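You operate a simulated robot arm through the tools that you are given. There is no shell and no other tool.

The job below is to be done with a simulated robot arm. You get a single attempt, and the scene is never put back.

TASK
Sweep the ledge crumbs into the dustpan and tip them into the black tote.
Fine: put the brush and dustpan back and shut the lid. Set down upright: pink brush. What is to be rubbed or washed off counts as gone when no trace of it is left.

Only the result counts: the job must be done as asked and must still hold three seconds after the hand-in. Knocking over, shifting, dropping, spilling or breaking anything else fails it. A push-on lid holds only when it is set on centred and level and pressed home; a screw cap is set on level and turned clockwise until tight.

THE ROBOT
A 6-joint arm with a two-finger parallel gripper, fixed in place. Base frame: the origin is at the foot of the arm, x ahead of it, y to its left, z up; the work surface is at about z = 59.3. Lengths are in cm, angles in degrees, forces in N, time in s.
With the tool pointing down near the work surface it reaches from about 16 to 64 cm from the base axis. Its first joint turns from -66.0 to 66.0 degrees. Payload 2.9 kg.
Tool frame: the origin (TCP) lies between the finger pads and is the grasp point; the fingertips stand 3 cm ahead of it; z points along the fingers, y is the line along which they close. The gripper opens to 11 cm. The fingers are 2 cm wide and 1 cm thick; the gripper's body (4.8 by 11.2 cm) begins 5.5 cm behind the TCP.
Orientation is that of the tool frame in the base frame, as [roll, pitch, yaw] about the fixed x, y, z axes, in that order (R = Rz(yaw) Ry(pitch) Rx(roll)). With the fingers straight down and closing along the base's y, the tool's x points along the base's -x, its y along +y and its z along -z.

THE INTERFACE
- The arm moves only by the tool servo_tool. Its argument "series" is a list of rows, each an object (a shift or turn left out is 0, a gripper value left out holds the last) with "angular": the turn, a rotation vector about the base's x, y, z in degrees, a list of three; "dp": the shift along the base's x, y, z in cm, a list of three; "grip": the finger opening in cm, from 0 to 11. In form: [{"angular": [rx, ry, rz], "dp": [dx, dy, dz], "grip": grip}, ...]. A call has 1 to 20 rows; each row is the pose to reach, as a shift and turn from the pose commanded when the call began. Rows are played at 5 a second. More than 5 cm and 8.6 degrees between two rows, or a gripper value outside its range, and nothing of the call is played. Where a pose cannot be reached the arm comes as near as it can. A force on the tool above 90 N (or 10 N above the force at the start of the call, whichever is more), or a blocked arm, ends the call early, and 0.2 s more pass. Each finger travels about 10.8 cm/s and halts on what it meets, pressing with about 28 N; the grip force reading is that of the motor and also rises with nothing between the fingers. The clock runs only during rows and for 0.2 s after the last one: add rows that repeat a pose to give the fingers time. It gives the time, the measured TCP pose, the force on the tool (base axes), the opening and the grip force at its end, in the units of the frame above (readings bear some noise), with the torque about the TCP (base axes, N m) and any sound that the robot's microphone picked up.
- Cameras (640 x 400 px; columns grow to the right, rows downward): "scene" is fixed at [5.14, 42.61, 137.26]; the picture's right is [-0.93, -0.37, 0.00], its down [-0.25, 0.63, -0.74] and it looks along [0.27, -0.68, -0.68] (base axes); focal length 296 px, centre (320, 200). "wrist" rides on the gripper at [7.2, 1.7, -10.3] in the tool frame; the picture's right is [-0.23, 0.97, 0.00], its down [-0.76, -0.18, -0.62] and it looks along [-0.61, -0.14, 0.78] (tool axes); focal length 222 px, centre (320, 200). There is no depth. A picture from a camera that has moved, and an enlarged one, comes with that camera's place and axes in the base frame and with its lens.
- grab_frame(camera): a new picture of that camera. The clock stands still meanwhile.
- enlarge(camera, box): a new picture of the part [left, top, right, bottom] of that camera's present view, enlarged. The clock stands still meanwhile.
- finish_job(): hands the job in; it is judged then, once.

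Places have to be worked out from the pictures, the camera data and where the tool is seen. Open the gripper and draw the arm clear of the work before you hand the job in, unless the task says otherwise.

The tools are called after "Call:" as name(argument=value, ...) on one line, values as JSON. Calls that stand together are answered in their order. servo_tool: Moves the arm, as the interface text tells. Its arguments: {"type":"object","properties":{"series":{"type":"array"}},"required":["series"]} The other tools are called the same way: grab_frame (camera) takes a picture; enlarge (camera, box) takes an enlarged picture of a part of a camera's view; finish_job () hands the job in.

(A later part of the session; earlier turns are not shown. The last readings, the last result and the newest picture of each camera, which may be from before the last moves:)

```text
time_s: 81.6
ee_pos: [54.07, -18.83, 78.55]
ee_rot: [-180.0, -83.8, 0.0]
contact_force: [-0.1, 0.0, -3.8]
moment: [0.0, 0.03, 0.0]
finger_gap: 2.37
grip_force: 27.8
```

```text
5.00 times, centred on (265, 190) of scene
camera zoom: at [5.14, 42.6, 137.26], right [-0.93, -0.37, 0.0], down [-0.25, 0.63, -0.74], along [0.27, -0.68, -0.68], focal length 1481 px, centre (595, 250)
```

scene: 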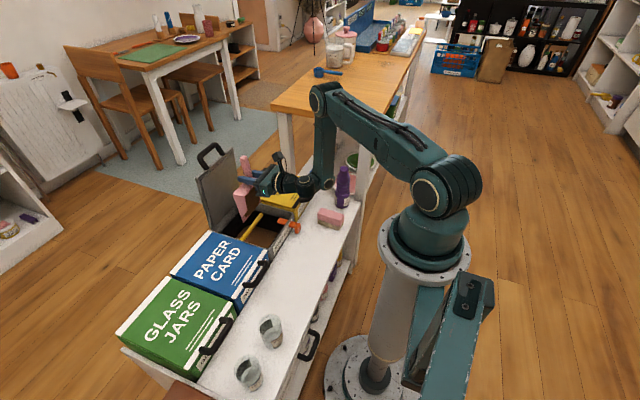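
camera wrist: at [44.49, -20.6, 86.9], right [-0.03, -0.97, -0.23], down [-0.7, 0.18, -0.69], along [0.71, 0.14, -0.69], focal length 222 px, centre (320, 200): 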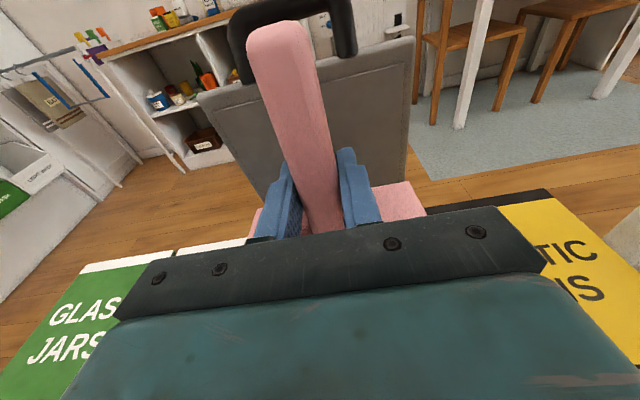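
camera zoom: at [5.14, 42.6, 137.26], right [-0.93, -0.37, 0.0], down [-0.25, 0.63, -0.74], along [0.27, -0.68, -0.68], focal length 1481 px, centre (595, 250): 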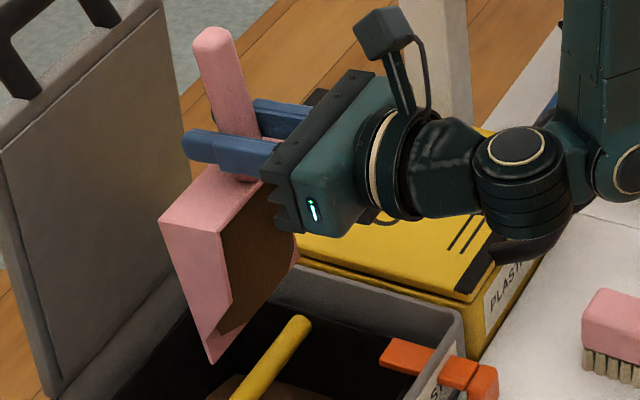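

Nothing flows at 84°, and the arm can't tip farther with this grip. I'll take the pan back to its place and re-grip the handle with the tool pre-leaned ~35–40°, which will allow tipping past 110°. First un-tip along the same path.

Call:
servo_tool(series=[{"dp": [0.8, 0.2, 0.2], "angular": [0, 6, 0], "grip": 1}, {"dp": [1.5, 0.5, 0.5], "angular": [0, 12, 0], "grip": 1}, {"dp": [2.2, 0.8, 0.9], "angular": [0, 18, 0], "grip": 1}, {"dp": [2.7, 1.0, 1.4], "angular": [0, 24, 0], "grip": 1}, {"dp": [3.0, 1.2, 2.0], "angular": [0, 30, 0], "grip": 1}, {"dp": [2.4, 1.2, 2.0], "angular": [0, 38, 0], "grip": 1}, {"dp": [1.0, 1.2, 2.0], "angular": [0, 46, 0], "grip": 1}, {"dp": [-1.0, 1.2, 2.0], "angular": [0, 54, 0], "grip": 1}, {"dp": [-3.2, 1.2, 2.0], "angular": [0, 61, 0], "grip": 1}, {"dp": [-5.2, 1.2, 1.5], "angular": [0, 68, 0], "grip": 1}, {"dp": [-7.2, 1.2, 1.0], "angular": [0, 75, 0], "grip": 1}, {"dp": [-9.0, 1.2, 0.5], "angular": [0, 80, 0], "grip": 1}, {"dp": [-10, 1.2, 0], "angular": [0, 83.9, 0], "grip": 1}, {"dp": [-10, 1.2, 0], "angular": [0, 83.9, 0], "grip": 1}])

Call:
enlarge(camera="scene", box=[180, 130, 340, 270])

```text
time_s: 84.6
ee_pos: [44.08, -17.61, 78.47]
ee_rot: [179.8, 0.1, 0.0]
contact_force: [0.0, -0.5, -2.0]
moment: [0.01, -0.18, 0.02]
finger_gap: 2.37
grip_force: 27.9
```

```text
2.86 times, centred on (260, 200) of scene
camera zoom: at [5.14, 42.61, 137.26], right [-0.93, -0.37, 0.0], down [-0.25, 0.63, -0.74], along [0.27, -0.68, -0.68], focal length 846 px, centre (491, 200)
```

zoom: 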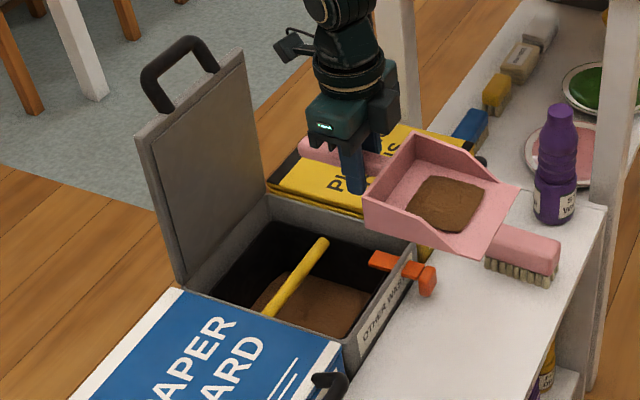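

The pile looks flatter than before. I'll zoom in to compare.

Call:
enlarge(camera="scene", box=[265, 170, 320, 225])

Call:
enlarge(camera="scene", box=[230, 200, 290, 250])

```text
7.27 times, centred on (292, 198) of scene
camera zoom: at [5.14, 42.61, 137.26], right [-0.93, -0.37, 0.0], down [-0.25, 0.63, -0.74], along [0.27, -0.68, -0.68], focal length 2155 px, centre (520, 218)
```

zoom: 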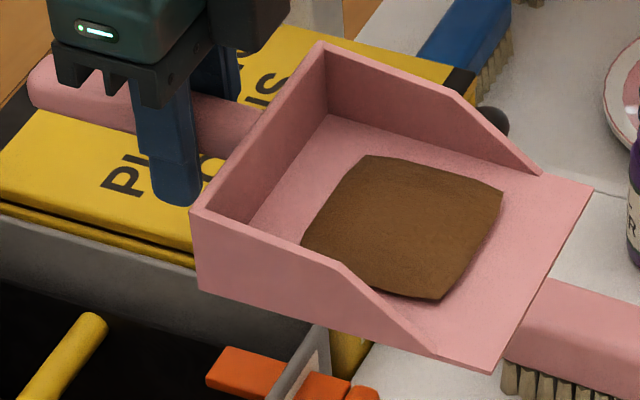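

```text
8.00 times, centred on (260, 225) of scene
camera zoom: at [5.14, 42.61, 137.26], right [-0.93, -0.37, 0.0], down [-0.25, 0.63, -0.74], along [0.27, -0.68, -0.68], focal length 2370 px, centre (800, 0)
```

zoom: 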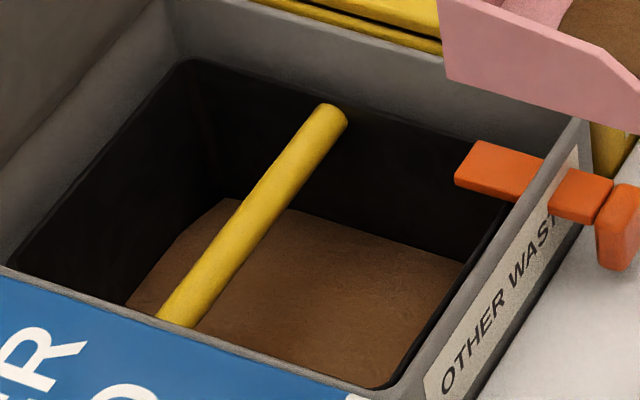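

The pile is clearly lower than before (flat instead of a mound), so some may have gone into the tote – the pour may just be slow. I'll tip again the same way and hold longer.

Call:
servo_tool(series=[{"dp": [1, 0, 0.4], "angular": [0, -5, 0], "grip": 1}, {"dp": [2.8, 0, 0.9], "angular": [0, -12, 0], "grip": 1}, {"dp": [4.8, 0, 1.3], "angular": [0, -19, 0], "grip": 1}, {"dp": [6.8, 0, 1.7], "angular": [0, -26, 0], "grip": 1}, {"dp": [8.8, 0, 2.2], "angular": [0, -33, 0], "grip": 1}, {"dp": [10.8, 0, 2.2], "angular": [0, -40, 0], "grip": 1}, {"dp": [12.0, 0, 2.2], "angular": [0, -47, 0], "grip": 1}, {"dp": [12.8, 0, 2.2], "angular": [0, -54, 0], "grip": 1}, {"dp": [12.5, 0, 1.4], "angular": [0, -61, 0], "grip": 1}, {"dp": [11.8, 0, 1.0], "angular": [0, -68, 0], "grip": 1}, {"dp": [11.0, -0.5, 0.5], "angular": [0, -75, 0], "grip": 1}, {"dp": [10.2, -1, 0.2], "angular": [0, -81, 0], "grip": 1}, {"dp": [9.8, -1.2, 0.0], "angular": [0, -85, 0], "grip": 1}, {"dp": [9.8, -1.2, 0.0], "angular": [0, -85, 0], "grip": 1}, {"dp": [9.8, -1.2, 0.0], "angular": [0, -85, 0], "grip": 1}])

Call:
enlarge(camera="scene", box=[230, 150, 300, 230])

```text
time_s: 87.8
ee_pos: [54.52, -19.11, 78.58]
ee_rot: [-180.0, -84.8, -0.1]
contact_force: [-0.6, 0.0, -2.2]
moment: [-0.02, 0.01, 0.02]
finger_gap: 2.39
grip_force: 28.8
out of reach, approached as far as the arm can: row 13, 14, 15
```

```text
5.00 times, centred on (265, 190) of scene
camera zoom: at [5.14, 42.6, 137.26], right [-0.93, -0.37, 0.0], down [-0.25, 0.63, -0.74], along [0.27, -0.68, -0.68], focal length 1481 px, centre (595, 250)
```

zoom: 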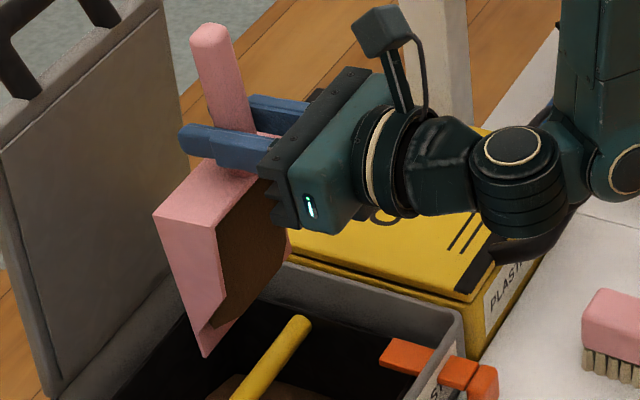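

The bulge is a bit smaller than last time. I'll hold four more seconds at this angle and compare.

Call:
servo_tool(series=[{"grip": 1}, {"grip": 1}, {"grip": 1}, {"grip": 1}, {"grip": 1}, {"grip": 1}, {"grip": 1}, {"grip": 1}, {"grip": 1}, {"grip": 1}, {"grip": 1}, {"grip": 1}, {"grip": 1}, {"grip": 1}, {"grip": 1}, {"grip": 1}, {"grip": 1}, {"grip": 1}, {"grip": 1}, {"grip": 1}])

Call:
enlarge(camera="scene", box=[230, 150, 300, 230])

```text
time_s: 92.0
ee_pos: [54.6, -19.08, 78.53]
ee_rot: [-179.9, -84.8, -0.2]
contact_force: [-0.2, 0.7, -2.4]
moment: [-0.03, 0.05, 0.01]
finger_gap: 2.37
grip_force: 28.1
```

```text
5.00 times, centred on (265, 190) of scene
camera zoom: at [5.14, 42.6, 137.26], right [-0.93, -0.37, 0.0], down [-0.25, 0.63, -0.74], along [0.27, -0.68, -0.68], focal length 1481 px, centre (595, 250)
```

zoom: 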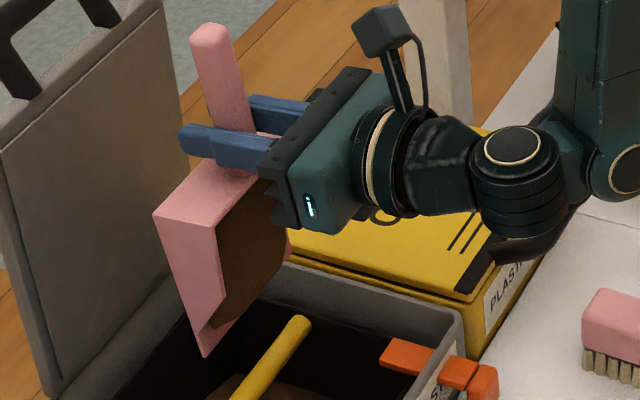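

No change over 4 s, so what stays depends on the angle, not on time: 84° released part of it, and more tilt is needed. I'll bring the pan back to its place and re-grip the handle from the other side with the tool leaned 45°, which permits tipping to ~120°. Un-tipping first.

Call:
servo_tool(series=[{"dp": [0.4, 0.2, 0.2], "angular": [0, 6, 0], "grip": 1}, {"dp": [1.0, 0.5, 0.5], "angular": [0, 12, 0], "grip": 1}, {"dp": [1.6, 0.8, 0.9], "angular": [0, 18, 0], "grip": 1}, {"dp": [2.2, 1.0, 1.4], "angular": [0, 24, 0], "grip": 1}, {"dp": [2.5, 1.4, 2.0], "angular": [0, 30, 0], "grip": 1}, {"dp": [2.0, 1.4, 2.0], "angular": [0, 38, 0], "grip": 1}, {"dp": [0.5, 1.4, 2.0], "angular": [0, 46, 0], "grip": 1}, {"dp": [-1.5, 1.4, 2.0], "angular": [0, 54, 0], "grip": 1}, {"dp": [-3.7, 1.4, 2.0], "angular": [0, 61, 0], "grip": 1}, {"dp": [-5.7, 1.4, 1.5], "angular": [0, 68, 0], "grip": 1}, {"dp": [-7.7, 1.4, 1.0], "angular": [0, 75, 0], "grip": 1}, {"dp": [-9.5, 1.4, 0.5], "angular": [0, 81, 0], "grip": 1}, {"dp": [-10.5, 1.4, 0], "angular": [0, 84.8, 0], "grip": 1}, {"dp": [-10.5, 1.4, 0], "angular": [0, 84.8, 0], "grip": 1}])

Call:
enlarge(camera="scene", box=[265, 170, 320, 225])

```text
time_s: 95.0
ee_pos: [44.04, -17.62, 78.46]
ee_rot: [179.9, -0.2, 0.1]
contact_force: [0.3, -0.6, -2.8]
moment: [0.0, -0.18, 0.03]
finger_gap: 2.37
grip_force: 28.7
```

```text
7.27 times, centred on (292, 198) of scene
camera zoom: at [5.14, 42.61, 137.26], right [-0.93, -0.37, 0.0], down [-0.25, 0.63, -0.74], along [0.27, -0.68, -0.68], focal length 2155 px, centre (520, 218)
```

zoom: 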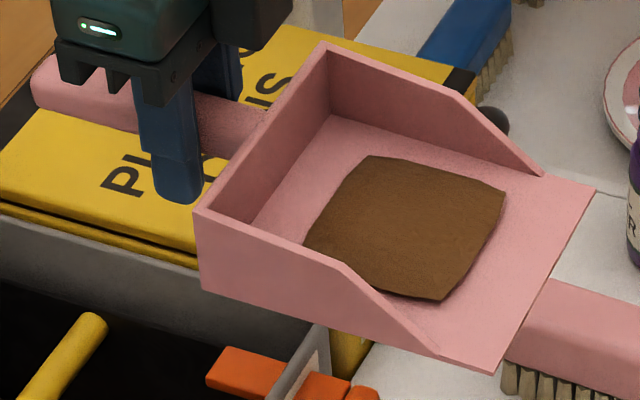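

Same as before. Now I'll carry the pan back: rotate +90° while moving toward its original place.

Call:
servo_tool(series=[{"dp": [-0.3, 1.0, 0], "angular": [0, 0, 4], "grip": 1}, {"dp": [-0.7, 2.4, -0.2], "angular": [0, 0, 10], "grip": 1}, {"dp": [-1.2, 4.0, -0.5], "angular": [0, 0, 17], "grip": 1}, {"dp": [-1.7, 5.6, -0.8], "angular": [0, 0, 24], "grip": 1}, {"dp": [-2.2, 7.2, -1.1], "angular": [0, 0, 31], "grip": 1}, {"dp": [-2.7, 8.8, -1.4], "angular": [0, 0, 38], "grip": 1}, {"dp": [-3.2, 10.4, -1.7], "angular": [0, 0, 45], "grip": 1}, {"dp": [-3.7, 12.0, -2.0], "angular": [0, 0, 52], "grip": 1}, {"dp": [-4.2, 13.6, -2.3], "angular": [0, 0, 59], "grip": 1}, {"dp": [-4.7, 15.2, -2.6], "angular": [0, 0, 66], "grip": 1}, {"dp": [-5.2, 16.8, -2.9], "angular": [0, 0, 73], "grip": 1}, {"dp": [-5.7, 18.0, -3.2], "angular": [0, 0, 80], "grip": 1}, {"dp": [-6.1, 18.7, -3.4], "angular": [0, 0, 86], "grip": 1}, {"dp": [-6.5, 18.8, -3.5], "angular": [0, 0, 90], "grip": 1}, {"dp": [-6.5, 18.8, -3.5], "angular": [0, 0, 90], "grip": 1}])

Call:
grab_frame(camera="scene")

```text
time_s: 98.2
ee_pos: [37.54, 1.08, 75.04]
ee_rot: [179.9, -0.4, 90.1]
contact_force: [-1.1, -0.3, -2.3]
moment: [0.17, 0.0, 0.02]
finger_gap: 2.36
grip_force: 27.7
```

```text
taken
```

scene: 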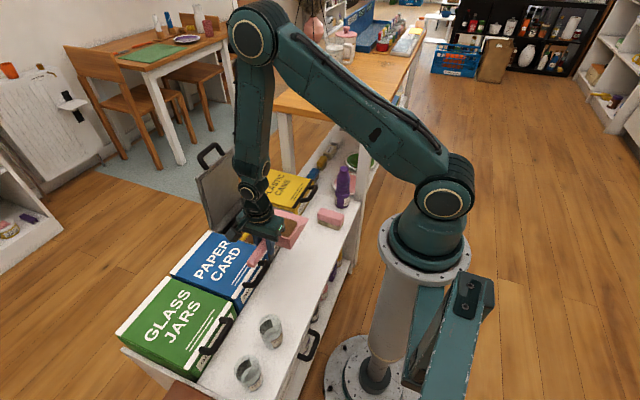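

Now over to x 30.5 and down to just above the ledge.

Call:
servo_tool(series=[{"dp": [-1.2, 0, 0], "grip": 1}, {"dp": [-3.2, 0.1, 0], "grip": 1}, {"dp": [-5.2, 0.1, 0], "grip": 1}, {"dp": [-6.6, 0.1, 0], "grip": 1}, {"dp": [-7.05, 0.12, -1.5], "grip": 1}, {"dp": [-7.05, 0.12, -4], "grip": 1}, {"dp": [-7.05, 0.12, -7], "grip": 1}, {"dp": [-7.05, 0.12, -10], "grip": 1}, {"dp": [-7.05, 0.12, -13], "grip": 1}, {"dp": [-7.05, 0.12, -15.5], "grip": 1}, {"dp": [-7.05, 0.12, -17.5], "grip": 1}, {"dp": [-7.05, 0.12, -18.5], "grip": 1}, {"dp": [-7.05, 0.12, -18.5], "grip": 1}])

Call:
enlarge(camera="scene", box=[260, 230, 350, 320])

```text
time_s: 101.0
ee_pos: [30.4, 1.33, 56.46]
ee_rot: [179.8, -0.2, 90.0]
contact_force: [-0.1, 0.7, -2.6]
moment: [0.19, 0.02, 0.01]
finger_gap: 2.37
grip_force: 27.8
```

```text
4.44 times, centred on (305, 275) of scene
camera zoom: at [5.14, 42.61, 137.26], right [-0.93, -0.37, 0.0], down [-0.25, 0.63, -0.74], along [0.27, -0.68, -0.68], focal length 1317 px, centre (387, -133)
```

zoom: 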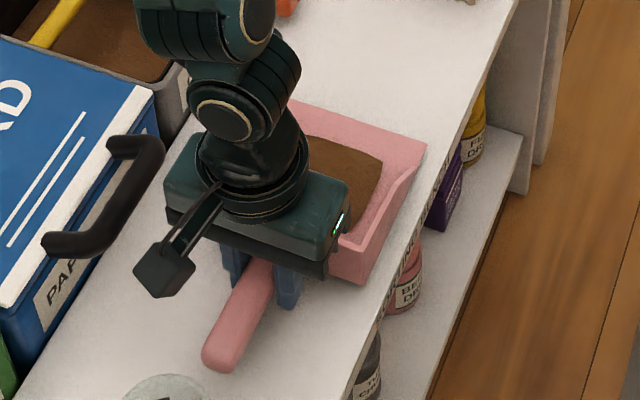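

Pan is back above its spot. Lowering the last centimetre in small steps.

Call:
servo_tool(series=[{"dp": [0, 0, -0.4], "grip": 1}, {"dp": [0, 0, -0.8], "grip": 1}, {"dp": [0, 0, -1.0], "grip": 1}, {"dp": [0, 0, -1.0], "grip": 1}])

```text
time_s: 102.0
ee_pos: [30.45, 1.2, 55.51]
ee_rot: [180.0, -0.2, 90.1]
contact_force: [-2.1, 2.7, 10.8]
moment: [-0.69, 0.1, -0.04]
finger_gap: 2.35
grip_force: 27.8
```

The pan is on the ledge (+11 N). I'll open the fingers and go straight up.

Call:
servo_tool(series=[{"dp": [0, 0, 0.1], "grip": 1}, {"dp": [0, 0, 0.1], "grip": 2.8}, {"dp": [0, 0, 0.1], "grip": 4}, {"dp": [0, 0, 0.1], "grip": 5.5}, {"dp": [0, 0, 2], "grip": 5.5}, {"dp": [0, 0, 5], "grip": 6}, {"dp": [0, 0, 9], "grip": 6}, {"dp": [0, 0, 13], "grip": 6}, {"dp": [0, 0, 17], "grip": 6}, {"dp": [0, 0, 17], "grip": 6}])

Call:
enlarge(camera="scene", box=[260, 230, 350, 320])

Call:
grab_frame(camera="wrist")

```text
time_s: 104.2
ee_pos: [30.48, 1.29, 72.52]
ee_rot: [180.0, -0.2, 90.0]
contact_force: [0.2, -0.4, 0.0]
moment: [0.01, 0.01, 0.01]
finger_gap: 5.99
grip_force: 0.1
```

```text
4.44 times, centred on (305, 275) of scene
camera zoom: at [5.14, 42.61, 137.26], right [-0.93, -0.37, 0.0], down [-0.25, 0.63, -0.74], along [0.27, -0.68, -0.68], focal length 1317 px, centre (387, -133)
```

zoom: 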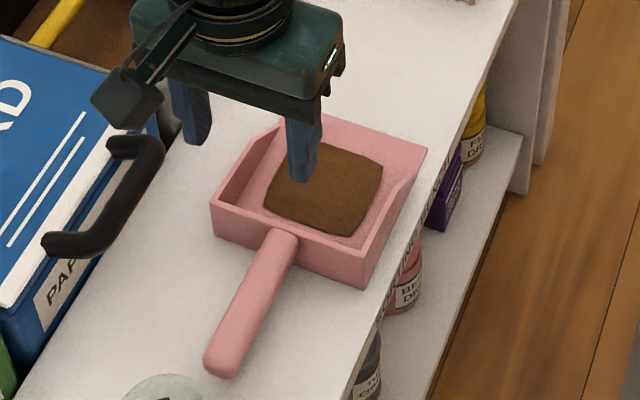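

```text
taken
camera wrist: at [32.08, 8.3, 82.97], right [0.97, -0.23, 0.0], down [-0.18, -0.76, 0.62], along [-0.14, -0.6, -0.79], focal length 222 px, centre (320, 200)
```

wrist: 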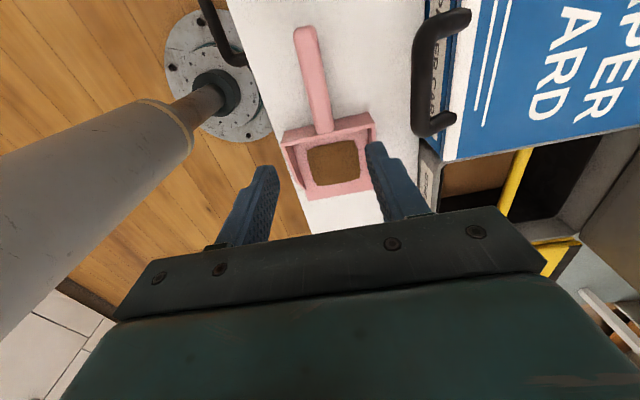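

The pan sits in its original place. Now I'll turn the tool by +180° about z (camera over the pan side) in two calls, staying up here.

Call:
servo_tool(series=[{"angular": [0, 0, 8], "grip": 6}, {"angular": [0, 0, 16], "grip": 6}, {"angular": [0, 0, 24], "grip": 6}, {"angular": [0, 0, 32], "grip": 6}, {"angular": [0, 0, 40], "grip": 6}, {"angular": [0, 0, 48], "grip": 6}, {"angular": [0, 0, 56], "grip": 6}, {"angular": [0, 0, 64], "grip": 6}, {"angular": [0, 0, 72], "grip": 6}, {"angular": [0, 0, 80], "grip": 6}, {"angular": [0, 0, 88], "grip": 6}, {"angular": [0, 0, 90], "grip": 6}])

Call:
servo_tool(series=[{"angular": [0, 0, 8], "dp": [0, 0.5, 0], "grip": 6}, {"angular": [0, 0, 16], "dp": [0, 1, 0], "grip": 6}, {"angular": [0, 0, 24], "dp": [0, 1.5, 0], "grip": 6}, {"angular": [0, 0, 32], "dp": [0, 2, 0], "grip": 6}, {"angular": [0, 0, 40], "dp": [0, 2.5, 0], "grip": 6}, {"angular": [0, 0, 48], "dp": [0, 3, 0], "grip": 6}, {"angular": [0, 0, 56], "dp": [0, 3.5, 0], "grip": 6}, {"angular": [0, 0, 64], "dp": [0, 4, 0], "grip": 6}, {"angular": [0, 0, 72], "dp": [0, 4.5, 0], "grip": 6}, {"angular": [0, 0, 80], "dp": [0, 5, 0], "grip": 6}, {"angular": [0, 0, 88], "dp": [0, 5.5, 0], "grip": 6}, {"angular": [0, 0, 90], "dp": [0, 6, 0], "grip": 6}, {"angular": [0, 0, 90], "dp": [0, 6, 0], "grip": 6}])

Call:
grab_frame(camera="wrist")

Call:
grab_frame(camera="scene")

```text
time_s: 106.8
ee_pos: [30.6, 1.24, 72.52]
ee_rot: [179.9, -0.3, -179.9]
contact_force: [0.4, 0.0, 0.4]
moment: [0.02, -0.02, -0.02]
finger_gap: 6.0
grip_force: 0.0
```

```text
time_s: 109.6
ee_pos: [30.34, 7.22, 72.42]
ee_rot: [179.9, -0.3, -89.9]
contact_force: [0.0, 0.3, -0.3]
moment: [0.02, 0.02, 0.0]
finger_gap: 6.02
grip_force: 0.0
```

```text
taken
camera wrist: at [28.71, -0.14, 82.93], right [-0.97, 0.23, 0.0], down [0.18, 0.76, 0.62], along [0.14, 0.6, -0.79], focal length 222 px, centre (320, 200)
```

wrist: 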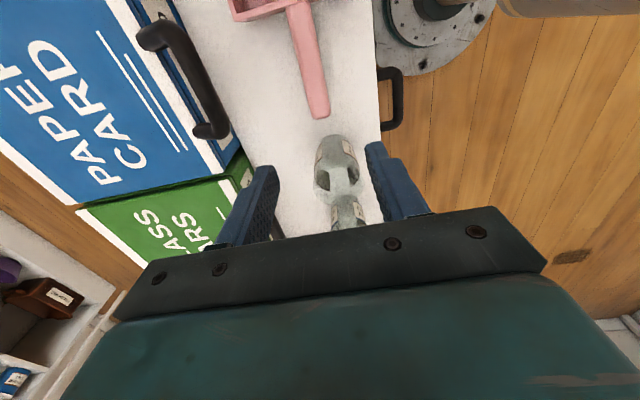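

```text
taken
```

scene: 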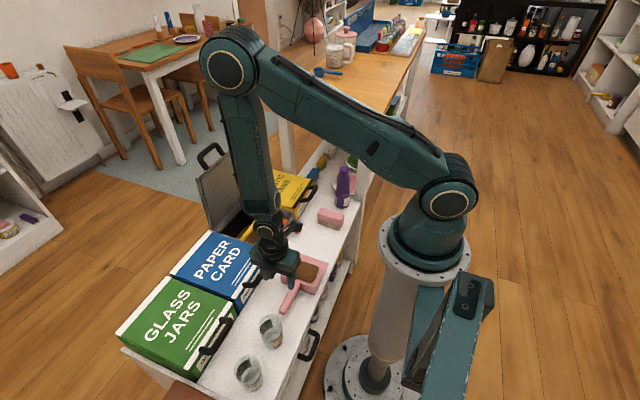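

Turned. Now lean the tool by 40° (fingers toward the pan) at this height, checking the view.

Call:
servo_tool(series=[{"angular": [-8, 0, 0], "grip": 5}, {"angular": [-16, 0, 0], "grip": 5}, {"angular": [-24, 0, 0], "dp": [0, 0.5, 0], "grip": 5}, {"angular": [-32, 0, 0], "dp": [0, 1, -0.5], "grip": 5}, {"angular": [-40, 0, 0], "dp": [0, 2, -1], "grip": 5}, {"angular": [-40, 0, 0], "dp": [0, 2, -1], "grip": 5}])

Call:
grab_frame(camera="wrist")

Call:
grab_frame(camera="scene")

```text
time_s: 111.0
ee_pos: [30.5, 9.16, 71.6]
ee_rot: [179.8, -40.4, -90.1]
contact_force: [-0.5, -0.2, 0.6]
moment: [0.0, 0.0, -0.01]
finger_gap: 5.03
grip_force: 0.1
```

```text
taken
camera wrist: at [28.75, 10.25, 84.14], right [-0.97, 0.18, -0.15], down [0.18, 0.98, -0.02], along [0.14, -0.04, -0.99], focal length 222 px, centre (320, 200)
```

wrist: 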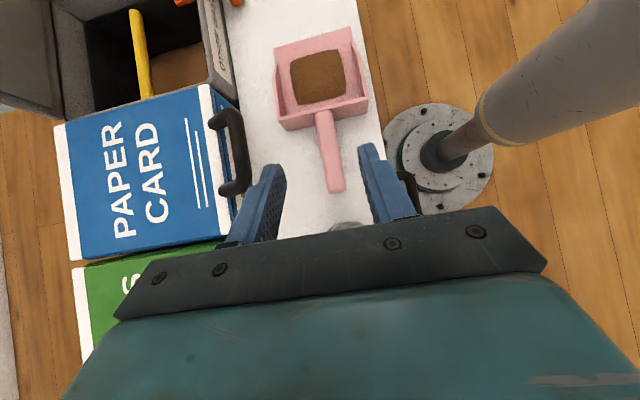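

```text
taken
```

scene: 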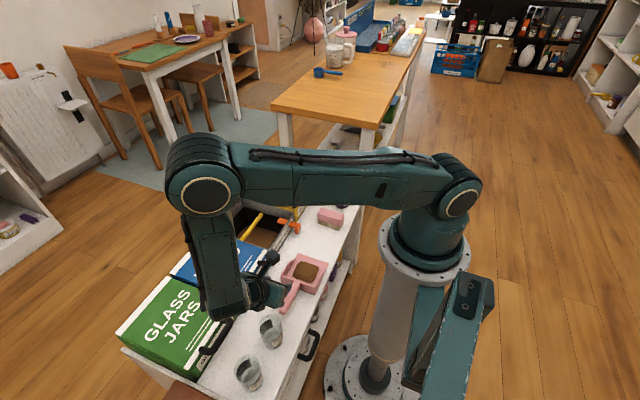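

The view confirms handle x ≈ 30.45. I'll approach along the tool axis, stopping 3 cm short of the grip first.

Call:
servo_tool(series=[{"dp": [0, -0.5, -3.5], "grip": 5}, {"dp": [0, -1.0, -7], "grip": 5}, {"dp": [0, -1.6, -10], "grip": 5}, {"dp": [0, -3.2, -12], "grip": 5}, {"dp": [0, -4.6, -13.7], "grip": 5}, {"dp": [0, -4.6, -13.7], "grip": 5}])

Call:
grab_frame(camera="wrist")

Call:
enlarge(camera="scene", box=[190, 220, 350, 380])

```text
time_s: 112.1
ee_pos: [31.38, 5.34, 59.78]
ee_rot: [-177.9, -41.1, -91.8]
contact_force: [0.7, -3.0, 28.2]
moment: [2.07, -0.39, -0.07]
finger_gap: 5.01
grip_force: 0.0
stopped in row 5: the force on the tool passed its limit at 106 N (the readings are from after the stop); the commanded pose is now the measured one
```

```text
taken
camera wrist: at [29.3, 6.51, 72.35], right [-0.97, 0.18, -0.18], down [0.19, 0.98, -0.03], along [0.17, -0.06, -0.98], focal length 222 px, centre (320, 200)
```

wrist: 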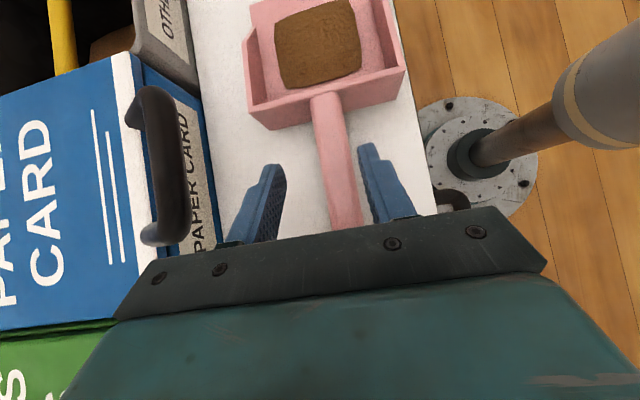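

```text
2.50 times, centred on (270, 300) of scene
camera zoom: at [5.11, 42.59, 137.27], right [-0.93, -0.37, 0.0], down [-0.25, 0.63, -0.74], along [0.27, -0.68, -0.68], focal length 741 px, centre (445, -50)
```

zoom: 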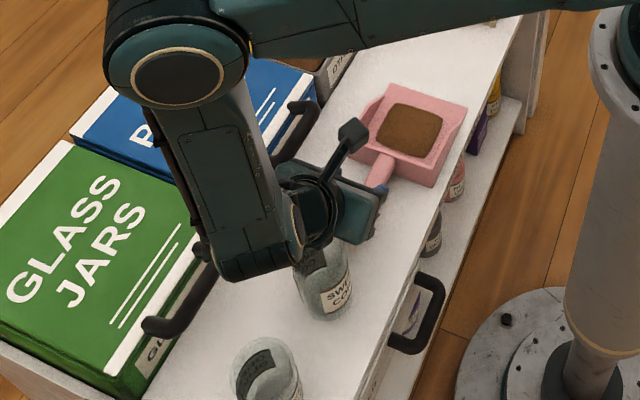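

The gripper's underside pressed on the near jar (contact at y≈12.6), so the jar is taller than I figured. I'll back straight up at once.

Call:
servo_tool(series=[{"dp": [0, 0, 1.5], "grip": 5}, {"dp": [0, 0, 4], "grip": 5}, {"dp": [0, 0, 8], "grip": 5}, {"dp": [0, 0, 12], "grip": 5}, {"dp": [0, 0, 14], "grip": 5}, {"dp": [0, 0, 14], "grip": 5}])

Call:
enlarge(camera="scene", box=[200, 260, 340, 400])

Call:
grab_frame(camera="scene")

```text
time_s: 113.5
ee_pos: [31.25, 5.3, 73.83]
ee_rot: [-178.3, -41.1, -91.4]
contact_force: [0.4, 0.3, 0.5]
moment: [0.0, 0.02, -0.02]
finger_gap: 5.01
grip_force: 0.1
```

```text
2.86 times, centred on (270, 330) of scene
camera zoom: at [5.14, 42.61, 137.26], right [-0.93, -0.37, 0.0], down [-0.25, 0.63, -0.74], along [0.27, -0.68, -0.68], focal length 846 px, centre (463, -171)
```

zoom: 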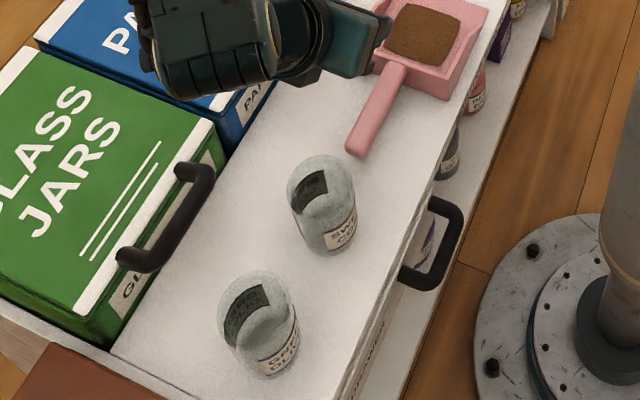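

```text
taken
```

scene: 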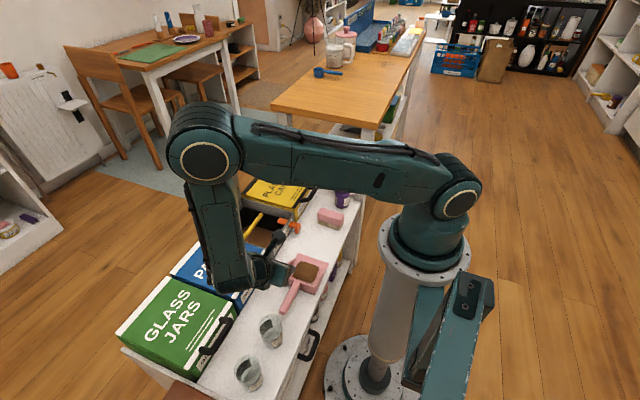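

Jar 1 is standing exactly where it was (same pixels as at the start). Its top is about z 64.5, so leaning over it here isn't possible. I'll straighten the tool, then shift the pan ~11 cm along the empty ledge to get room for a leaned grip.

Call:
servo_tool(series=[{"dp": [-0.2, -0.8, 0], "angular": [8, 0, 0], "grip": 5.5}, {"dp": [-0.4, -1.6, 0], "angular": [16, 0, 0], "grip": 5.5}, {"dp": [-0.6, -2.4, 0], "angular": [24, 0, 0], "grip": 5.5}, {"dp": [-0.8, -3.2, 0], "angular": [32.5, 0, 0], "grip": 5.5}, {"dp": [-0.8, -4.1, 0], "angular": [41.1, 0, 0], "grip": 5.5}, {"dp": [-0.8, -4.1, 0], "angular": [41.1, 0, 0], "grip": 5.5}])

Call:
grab_frame(camera="wrist")

```text
time_s: 114.9
ee_pos: [30.31, 1.2, 73.72]
ee_rot: [-179.3, 0.1, -91.0]
contact_force: [0.1, -0.2, -0.4]
moment: [0.0, 0.0, 0.01]
finger_gap: 5.51
grip_force: 0.2
```

```text
taken
camera wrist: at [28.39, -6.2, 84.02], right [-0.97, 0.25, -0.01], down [0.18, 0.76, 0.63], along [0.16, 0.61, -0.78], focal length 222 px, centre (320, 200)
```

wrist: 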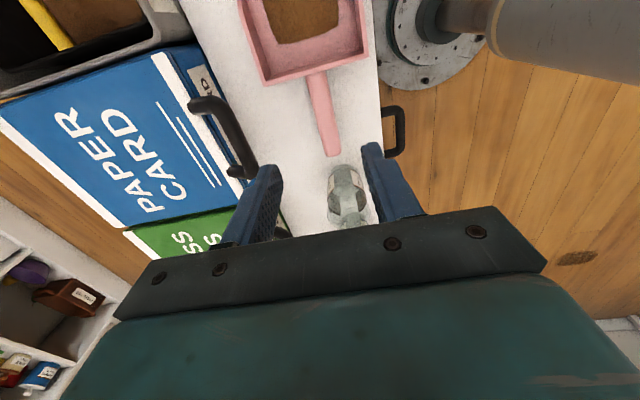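

Tool is vertical again. I'll correct the small residual rotation and lower onto the handle for a vertical grip.

Call:
servo_tool(series=[{"dp": [0.1, 0, -4], "angular": [0, 0.7, 1], "grip": 5}, {"dp": [0.15, 0, -8], "angular": [0, 0.7, 1], "grip": 5}, {"dp": [0.15, 0, -12], "angular": [0, 0.7, 1], "grip": 5}, {"dp": [0.15, 0, -15.5], "angular": [0, 0.7, 1], "grip": 5}, {"dp": [0.15, 0, -17.5], "angular": [0, 0.7, 1], "grip": 5}, {"dp": [0.15, 0, -18.25], "angular": [0, 0.7, 1], "grip": 5}, {"dp": [0.15, 0, -18.25], "angular": [0, 0.7, 1], "grip": 5}])

Call:
enlarge(camera="scene", box=[250, 220, 350, 320])

```text
time_s: 116.5
ee_pos: [30.59, 1.33, 55.4]
ee_rot: [179.9, 0.1, -90.1]
contact_force: [-0.7, 0.5, -0.2]
moment: [-0.01, -0.02, -0.01]
finger_gap: 5.01
grip_force: 0.0
```

```text
4.00 times, centred on (300, 270) of scene
camera zoom: at [5.14, 42.61, 137.26], right [-0.93, -0.37, 0.0], down [-0.25, 0.63, -0.74], along [0.27, -0.68, -0.68], focal length 1185 px, centre (400, -80)
```

zoom: 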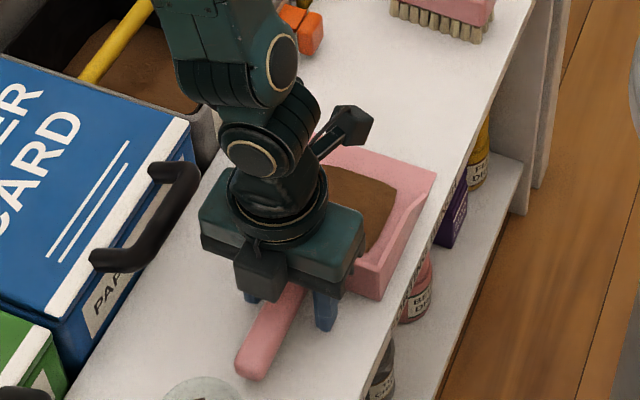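

Positioned over the handle without contact. I'll close, lift 3 cm, shift 11 cm in −y (and 0.8 cm toward me) and set the pan down on the empty ledge.

Call:
servo_tool(series=[{"grip": 3}, {"grip": 1}, {"grip": 1}, {"grip": 1}, {"dp": [0, 0, 1], "grip": 1}, {"dp": [0, 0, 3], "grip": 1}, {"dp": [-0.2, -1, 3], "grip": 1}, {"dp": [-0.4, -3, 3], "grip": 1}, {"dp": [-0.6, -5, 3], "grip": 1}, {"dp": [-0.8, -7, 3], "grip": 1}, {"dp": [-0.8, -9, 3], "grip": 1}, {"dp": [-0.8, -10.5, 3], "grip": 1}, {"dp": [-0.8, -11, 3], "grip": 1}, {"dp": [-0.8, -11, 2], "grip": 1}, {"dp": [-0.8, -11, 0.8], "grip": 1}, {"dp": [-0.8, -11, 0.8], "grip": 1}])

Call:
grab_frame(camera="wrist")

Call:
enlarge(camera="scene", box=[250, 200, 370, 310])

```text
time_s: 119.9
ee_pos: [29.83, -9.77, 56.26]
ee_rot: [-179.9, 0.2, -90.1]
contact_force: [-0.1, -1.0, -1.7]
moment: [0.18, 0.02, -0.01]
finger_gap: 2.35
grip_force: 27.5
```

```text
taken
camera wrist: at [27.98, -17.2, 66.58], right [-0.97, 0.23, 0.0], down [0.18, 0.76, 0.62], along [0.14, 0.61, -0.78], focal length 222 px, centre (320, 200)
```

wrist: 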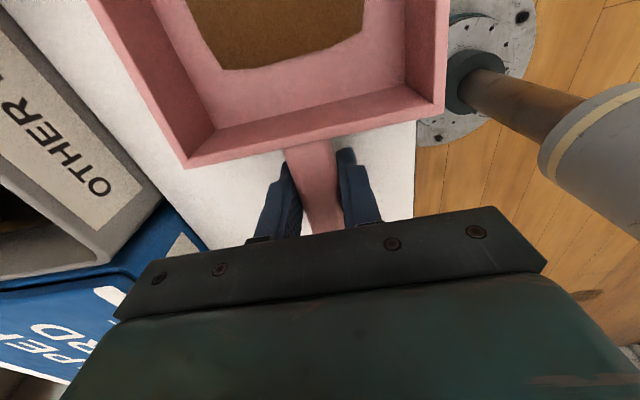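

```text
3.64 times, centred on (310, 255) of scene
camera zoom: at [5.14, 42.6, 137.26], right [-0.93, -0.37, 0.0], down [-0.25, 0.63, -0.74], along [0.27, -0.68, -0.68], focal length 1077 px, centre (356, 0)
```

zoom: 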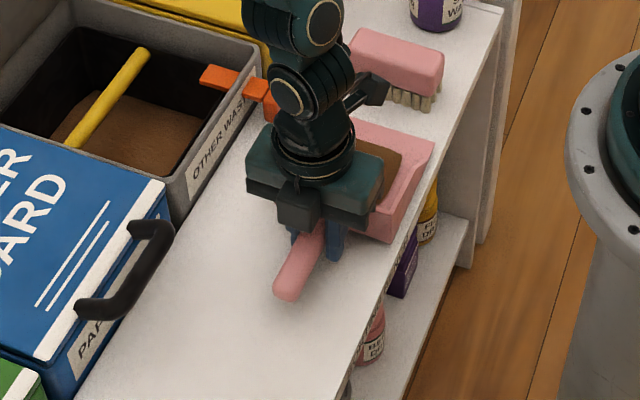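

The pan hovers over its temporary spot. Lowering it onto the ledge and releasing.

Call:
servo_tool(series=[{"dp": [0, 0, -0.4], "grip": 1}, {"dp": [0, 0, -0.75], "grip": 1}, {"dp": [0, 0, -0.8], "grip": 1}, {"dp": [0, 0, -0.8], "grip": 2.8}, {"dp": [0, 0, -0.7], "grip": 4}, {"dp": [0, 0, -0.7], "grip": 5.5}, {"dp": [0, 0, 1], "grip": 5.5}, {"dp": [0, 0, 5], "grip": 5.5}, {"dp": [0, 1, 9], "grip": 5.5}, {"dp": [0, 2, 12], "grip": 5.5}, {"dp": [0, 2, 12], "grip": 5.5}])

Call:
grab_frame(camera="wrist")

Call:
enlarge(camera="scene", box=[250, 200, 370, 310])

```text
time_s: 122.3
ee_pos: [29.88, -7.79, 68.16]
ee_rot: [-179.9, 0.1, -90.1]
contact_force: [0.1, -0.2, -0.3]
moment: [0.01, 0.01, 0.0]
finger_gap: 5.53
grip_force: 0.0
```

```text
taken
camera wrist: at [28.15, -15.2, 78.49], right [-0.97, 0.23, 0.0], down [0.18, 0.76, 0.62], along [0.14, 0.61, -0.78], focal length 222 px, centre (320, 200)
```

wrist: 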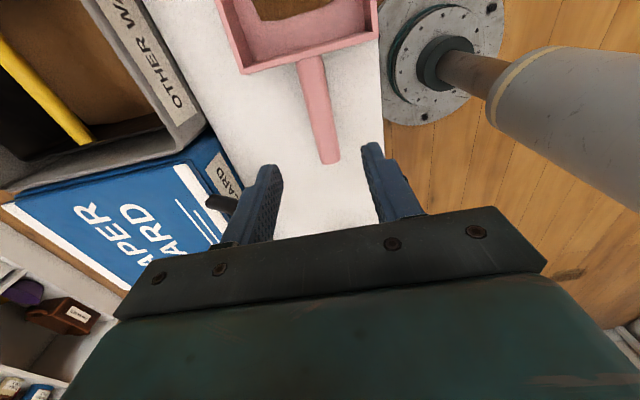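

```text
3.64 times, centred on (310, 255) of scene
camera zoom: at [5.14, 42.61, 137.26], right [-0.93, -0.37, 0.0], down [-0.25, 0.63, -0.74], along [0.27, -0.68, -0.68], focal length 1077 px, centre (356, 0)
```

zoom: 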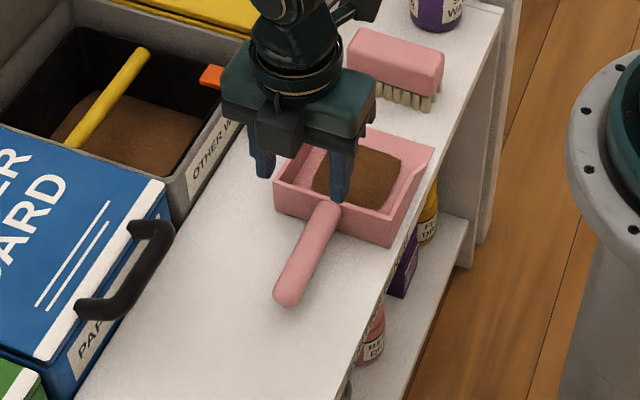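

The pan rests at its temporary spot with the brush untouched. Now I'll lean the tool 40° and move to the approach point behind the handle.

Call:
servo_tool(series=[{"dp": [0, 0.8, 0], "angular": [-8, 0, 0], "grip": 5}, {"dp": [0, 1.7, 0], "angular": [-16, 0, 0], "grip": 5}, {"dp": [0, 2.6, 0], "angular": [-24, 0, 0], "grip": 5}, {"dp": [0, 3.5, 0], "angular": [-32, 0, 0], "grip": 5}, {"dp": [0, 4.4, 0], "angular": [-40, 0, 0], "grip": 5}, {"dp": [-0.05, 4.4, -2], "angular": [-40, 0, 0], "grip": 5}, {"dp": [-0.05, 4.4, -4], "angular": [-40, 0, 0], "grip": 5}, {"dp": [-0.05, 4.4, -4], "angular": [-40, 0, 0], "grip": 5}])

Call:
grab_frame(camera="wrist")

Call:
grab_frame(camera="scene")

```text
time_s: 124.1
ee_pos: [29.84, -3.36, 64.23]
ee_rot: [-179.8, -39.9, -90.2]
contact_force: [0.1, -0.3, -0.8]
moment: [0.02, 0.0, 0.01]
finger_gap: 5.02
grip_force: 0.1
```

```text
taken
camera wrist: at [27.96, -2.45, 76.76], right [-0.97, 0.18, -0.15], down [0.18, 0.98, -0.01], along [0.14, -0.04, -0.99], focal length 222 px, centre (320, 200)
```

wrist: 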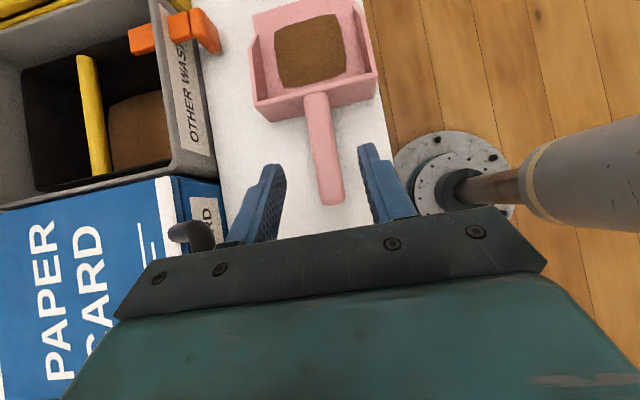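

```text
taken
```

scene: 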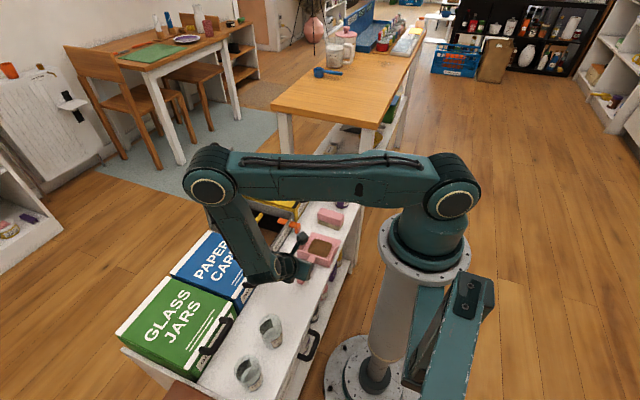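

The handle lines up between the fingers. I'll advance along the tool axis in two stages, watching the force.

Call:
servo_tool(series=[{"dp": [0, 0, -1.5], "grip": 5}, {"dp": [0, 0, -2.5], "grip": 5}, {"dp": [0, -1.6, -4.4], "grip": 5}, {"dp": [0, -3.2, -6.3], "grip": 5}, {"dp": [0, -3.2, -6.3], "grip": 5}])

Call:
enlarge(camera="scene", box=[220, 200, 360, 340])

Call:
grab_frame(camera="wrist")

```text
time_s: 125.3
ee_pos: [29.75, -6.68, 58.0]
ee_rot: [-179.8, -39.9, -90.1]
contact_force: [0.4, 1.1, 0.4]
moment: [0.0, 0.02, 0.0]
finger_gap: 5.02
grip_force: 0.0
```

```text
2.86 times, centred on (290, 270) of scene
camera zoom: at [5.14, 42.61, 137.26], right [-0.93, -0.37, 0.0], down [-0.25, 0.63, -0.74], along [0.27, -0.68, -0.68], focal length 846 px, centre (406, 0)
```

zoom: 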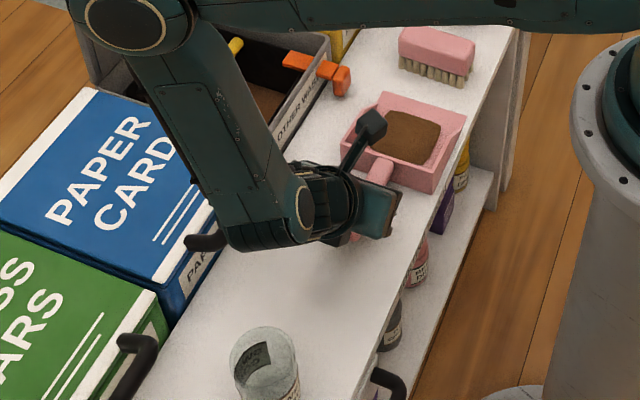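

```text
taken
camera wrist: at [27.97, -5.73, 70.47], right [-0.97, 0.18, -0.15], down [0.18, 0.98, -0.01], along [0.14, -0.04, -0.99], focal length 222 px, centre (320, 200)
```

wrist: 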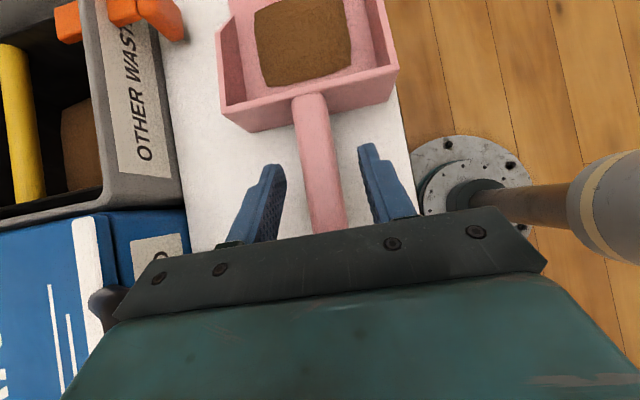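

Clear so far. Final advance of 2.9 cm along the axis, then check the force before closing.

Call:
servo_tool(series=[{"dp": [0, -0.7, -0.85], "grip": 5}, {"dp": [0, -1.4, -1.7], "grip": 5}, {"dp": [0, -1.8, -2.3], "grip": 5}, {"dp": [0, -1.8, -2.3], "grip": 5}])

Call:
grab_frame(camera="wrist")

```text
time_s: 126.3
ee_pos: [29.75, -8.46, 55.68]
ee_rot: [-179.9, -39.9, -90.2]
contact_force: [-0.7, -0.4, 0.0]
moment: [0.0, 0.01, 0.01]
finger_gap: 4.99
grip_force: 0.1
```

```text
taken
camera wrist: at [27.96, -7.51, 68.27], right [-0.97, 0.18, -0.15], down [0.18, 0.98, -0.01], along [0.14, -0.04, -0.99], focal length 222 px, centre (320, 200)
```

wrist: 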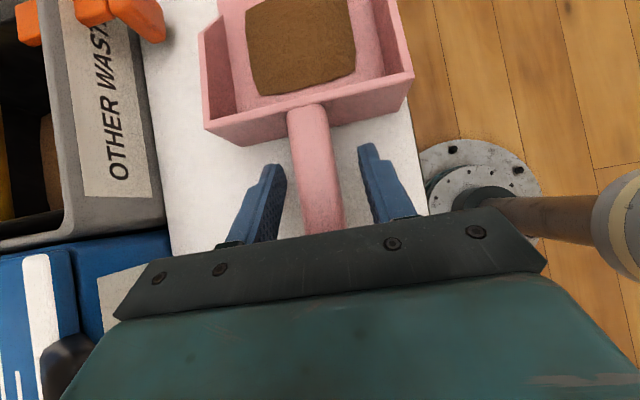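

No contact. Closing on the handle and lifting slightly.

Call:
servo_tool(series=[{"grip": 3}, {"grip": 1}, {"grip": 1}, {"grip": 1}, {"dp": [0, 0, 0.6], "grip": 1}, {"dp": [0, 0, 2], "grip": 1}, {"dp": [0, 0, 2], "grip": 1}])

Call:
grab_frame(camera="wrist")

Call:
enlarge(camera="scene", box=[250, 200, 370, 310])

```text
time_s: 127.9
ee_pos: [29.72, -8.39, 57.63]
ee_rot: [-179.9, -39.8, -90.2]
contact_force: [-0.4, 0.5, -2.4]
moment: [0.23, 0.0, -0.01]
finger_gap: 2.39
grip_force: 27.9
```

```text
taken
camera wrist: at [27.92, -7.51, 70.26], right [-0.97, 0.18, -0.15], down [0.18, 0.98, -0.01], along [0.14, -0.04, -0.99], focal length 222 px, centre (320, 200)
```

wrist: 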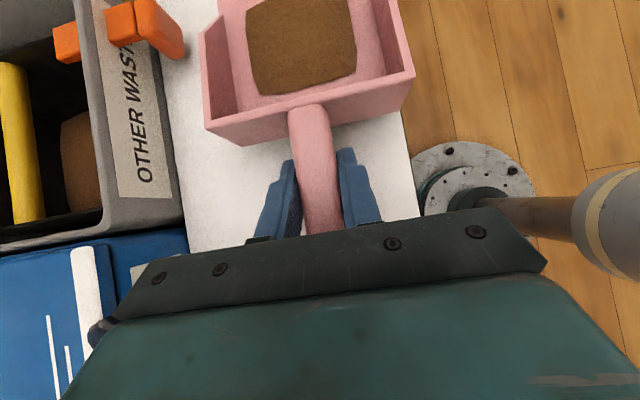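

```text
3.64 times, centred on (310, 255) of scene
camera zoom: at [5.14, 42.6, 137.26], right [-0.93, -0.37, 0.0], down [-0.25, 0.63, -0.74], along [0.27, -0.68, -0.68], focal length 1077 px, centre (356, 0)
```

zoom: 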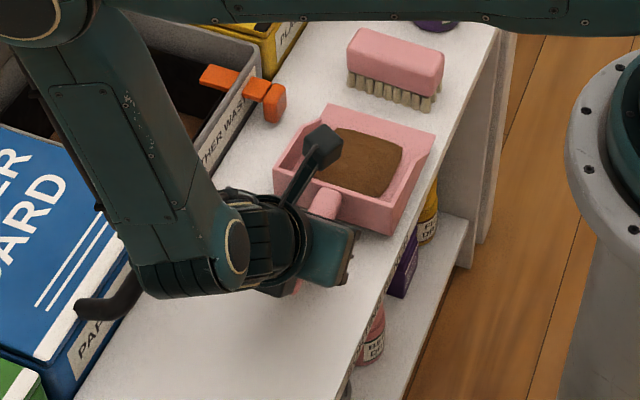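

Held with the 40° lean. Now lift straight up 20 cm.

Call:
servo_tool(series=[{"dp": [0, 0, 1], "grip": 1}, {"dp": [0, 0, 3], "grip": 1}, {"dp": [0, 0, 5.5], "grip": 1}, {"dp": [0, 0, 8], "grip": 1}, {"dp": [0, 0, 10.5], "grip": 1}, {"dp": [0, 0, 13], "grip": 1}, {"dp": [0, 0, 15.5], "grip": 1}, {"dp": [0, 0, 18], "grip": 1}, {"dp": [0, 0, 20], "grip": 1}, {"dp": [0, 0, 21], "grip": 1}, {"dp": [0, 0, 21], "grip": 1}])

Call:
servo_tool(series=[{"angular": [5, 0, 0], "grip": 1}, {"angular": [11, 0, 0], "grip": 1}, {"angular": [17, 0, 0], "grip": 1}, {"angular": [23, 0, 0], "grip": 1}, {"angular": [29, 0, 0], "grip": 1}, {"angular": [35, 0, 0], "grip": 1}, {"angular": [40, 0, 0], "grip": 1}, {"angular": [40, 0, 0], "grip": 1}])

Call:
grab_frame(camera="scene")

Call:
grab_frame(camera="wrist")

```text
time_s: 130.3
ee_pos: [29.77, -8.48, 78.56]
ee_rot: [-179.9, -39.9, -90.2]
contact_force: [0.0, -1.0, -2.7]
moment: [0.2, -0.02, 0.01]
finger_gap: 2.37
grip_force: 27.8
```

```text
time_s: 132.1
ee_pos: [29.87, -8.37, 78.52]
ee_rot: [-179.9, 0.3, -90.1]
contact_force: [0.6, -0.2, -2.8]
moment: [0.15, 0.01, 0.0]
finger_gap: 2.38
grip_force: 28.0
```

```text
taken
```

scene: 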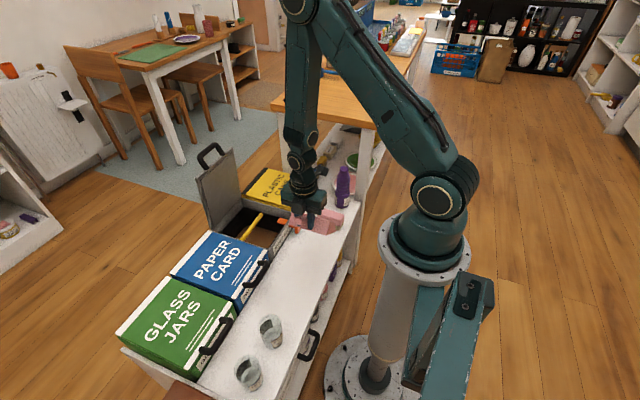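

```text
taken
camera wrist: at [28.05, -15.79, 88.92], right [-0.97, 0.23, 0.0], down [0.18, 0.76, 0.63], along [0.14, 0.61, -0.78], focal length 222 px, centre (320, 200)
```

wrist: 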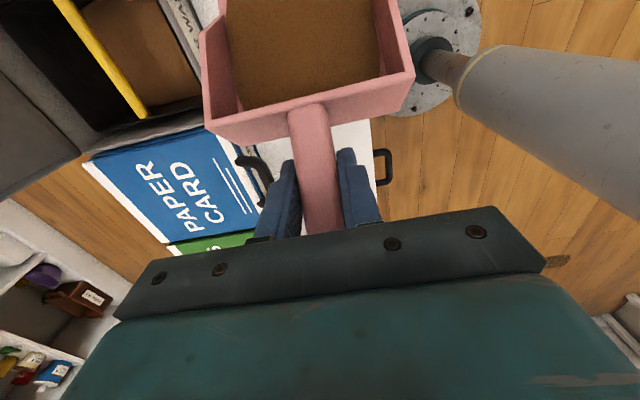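

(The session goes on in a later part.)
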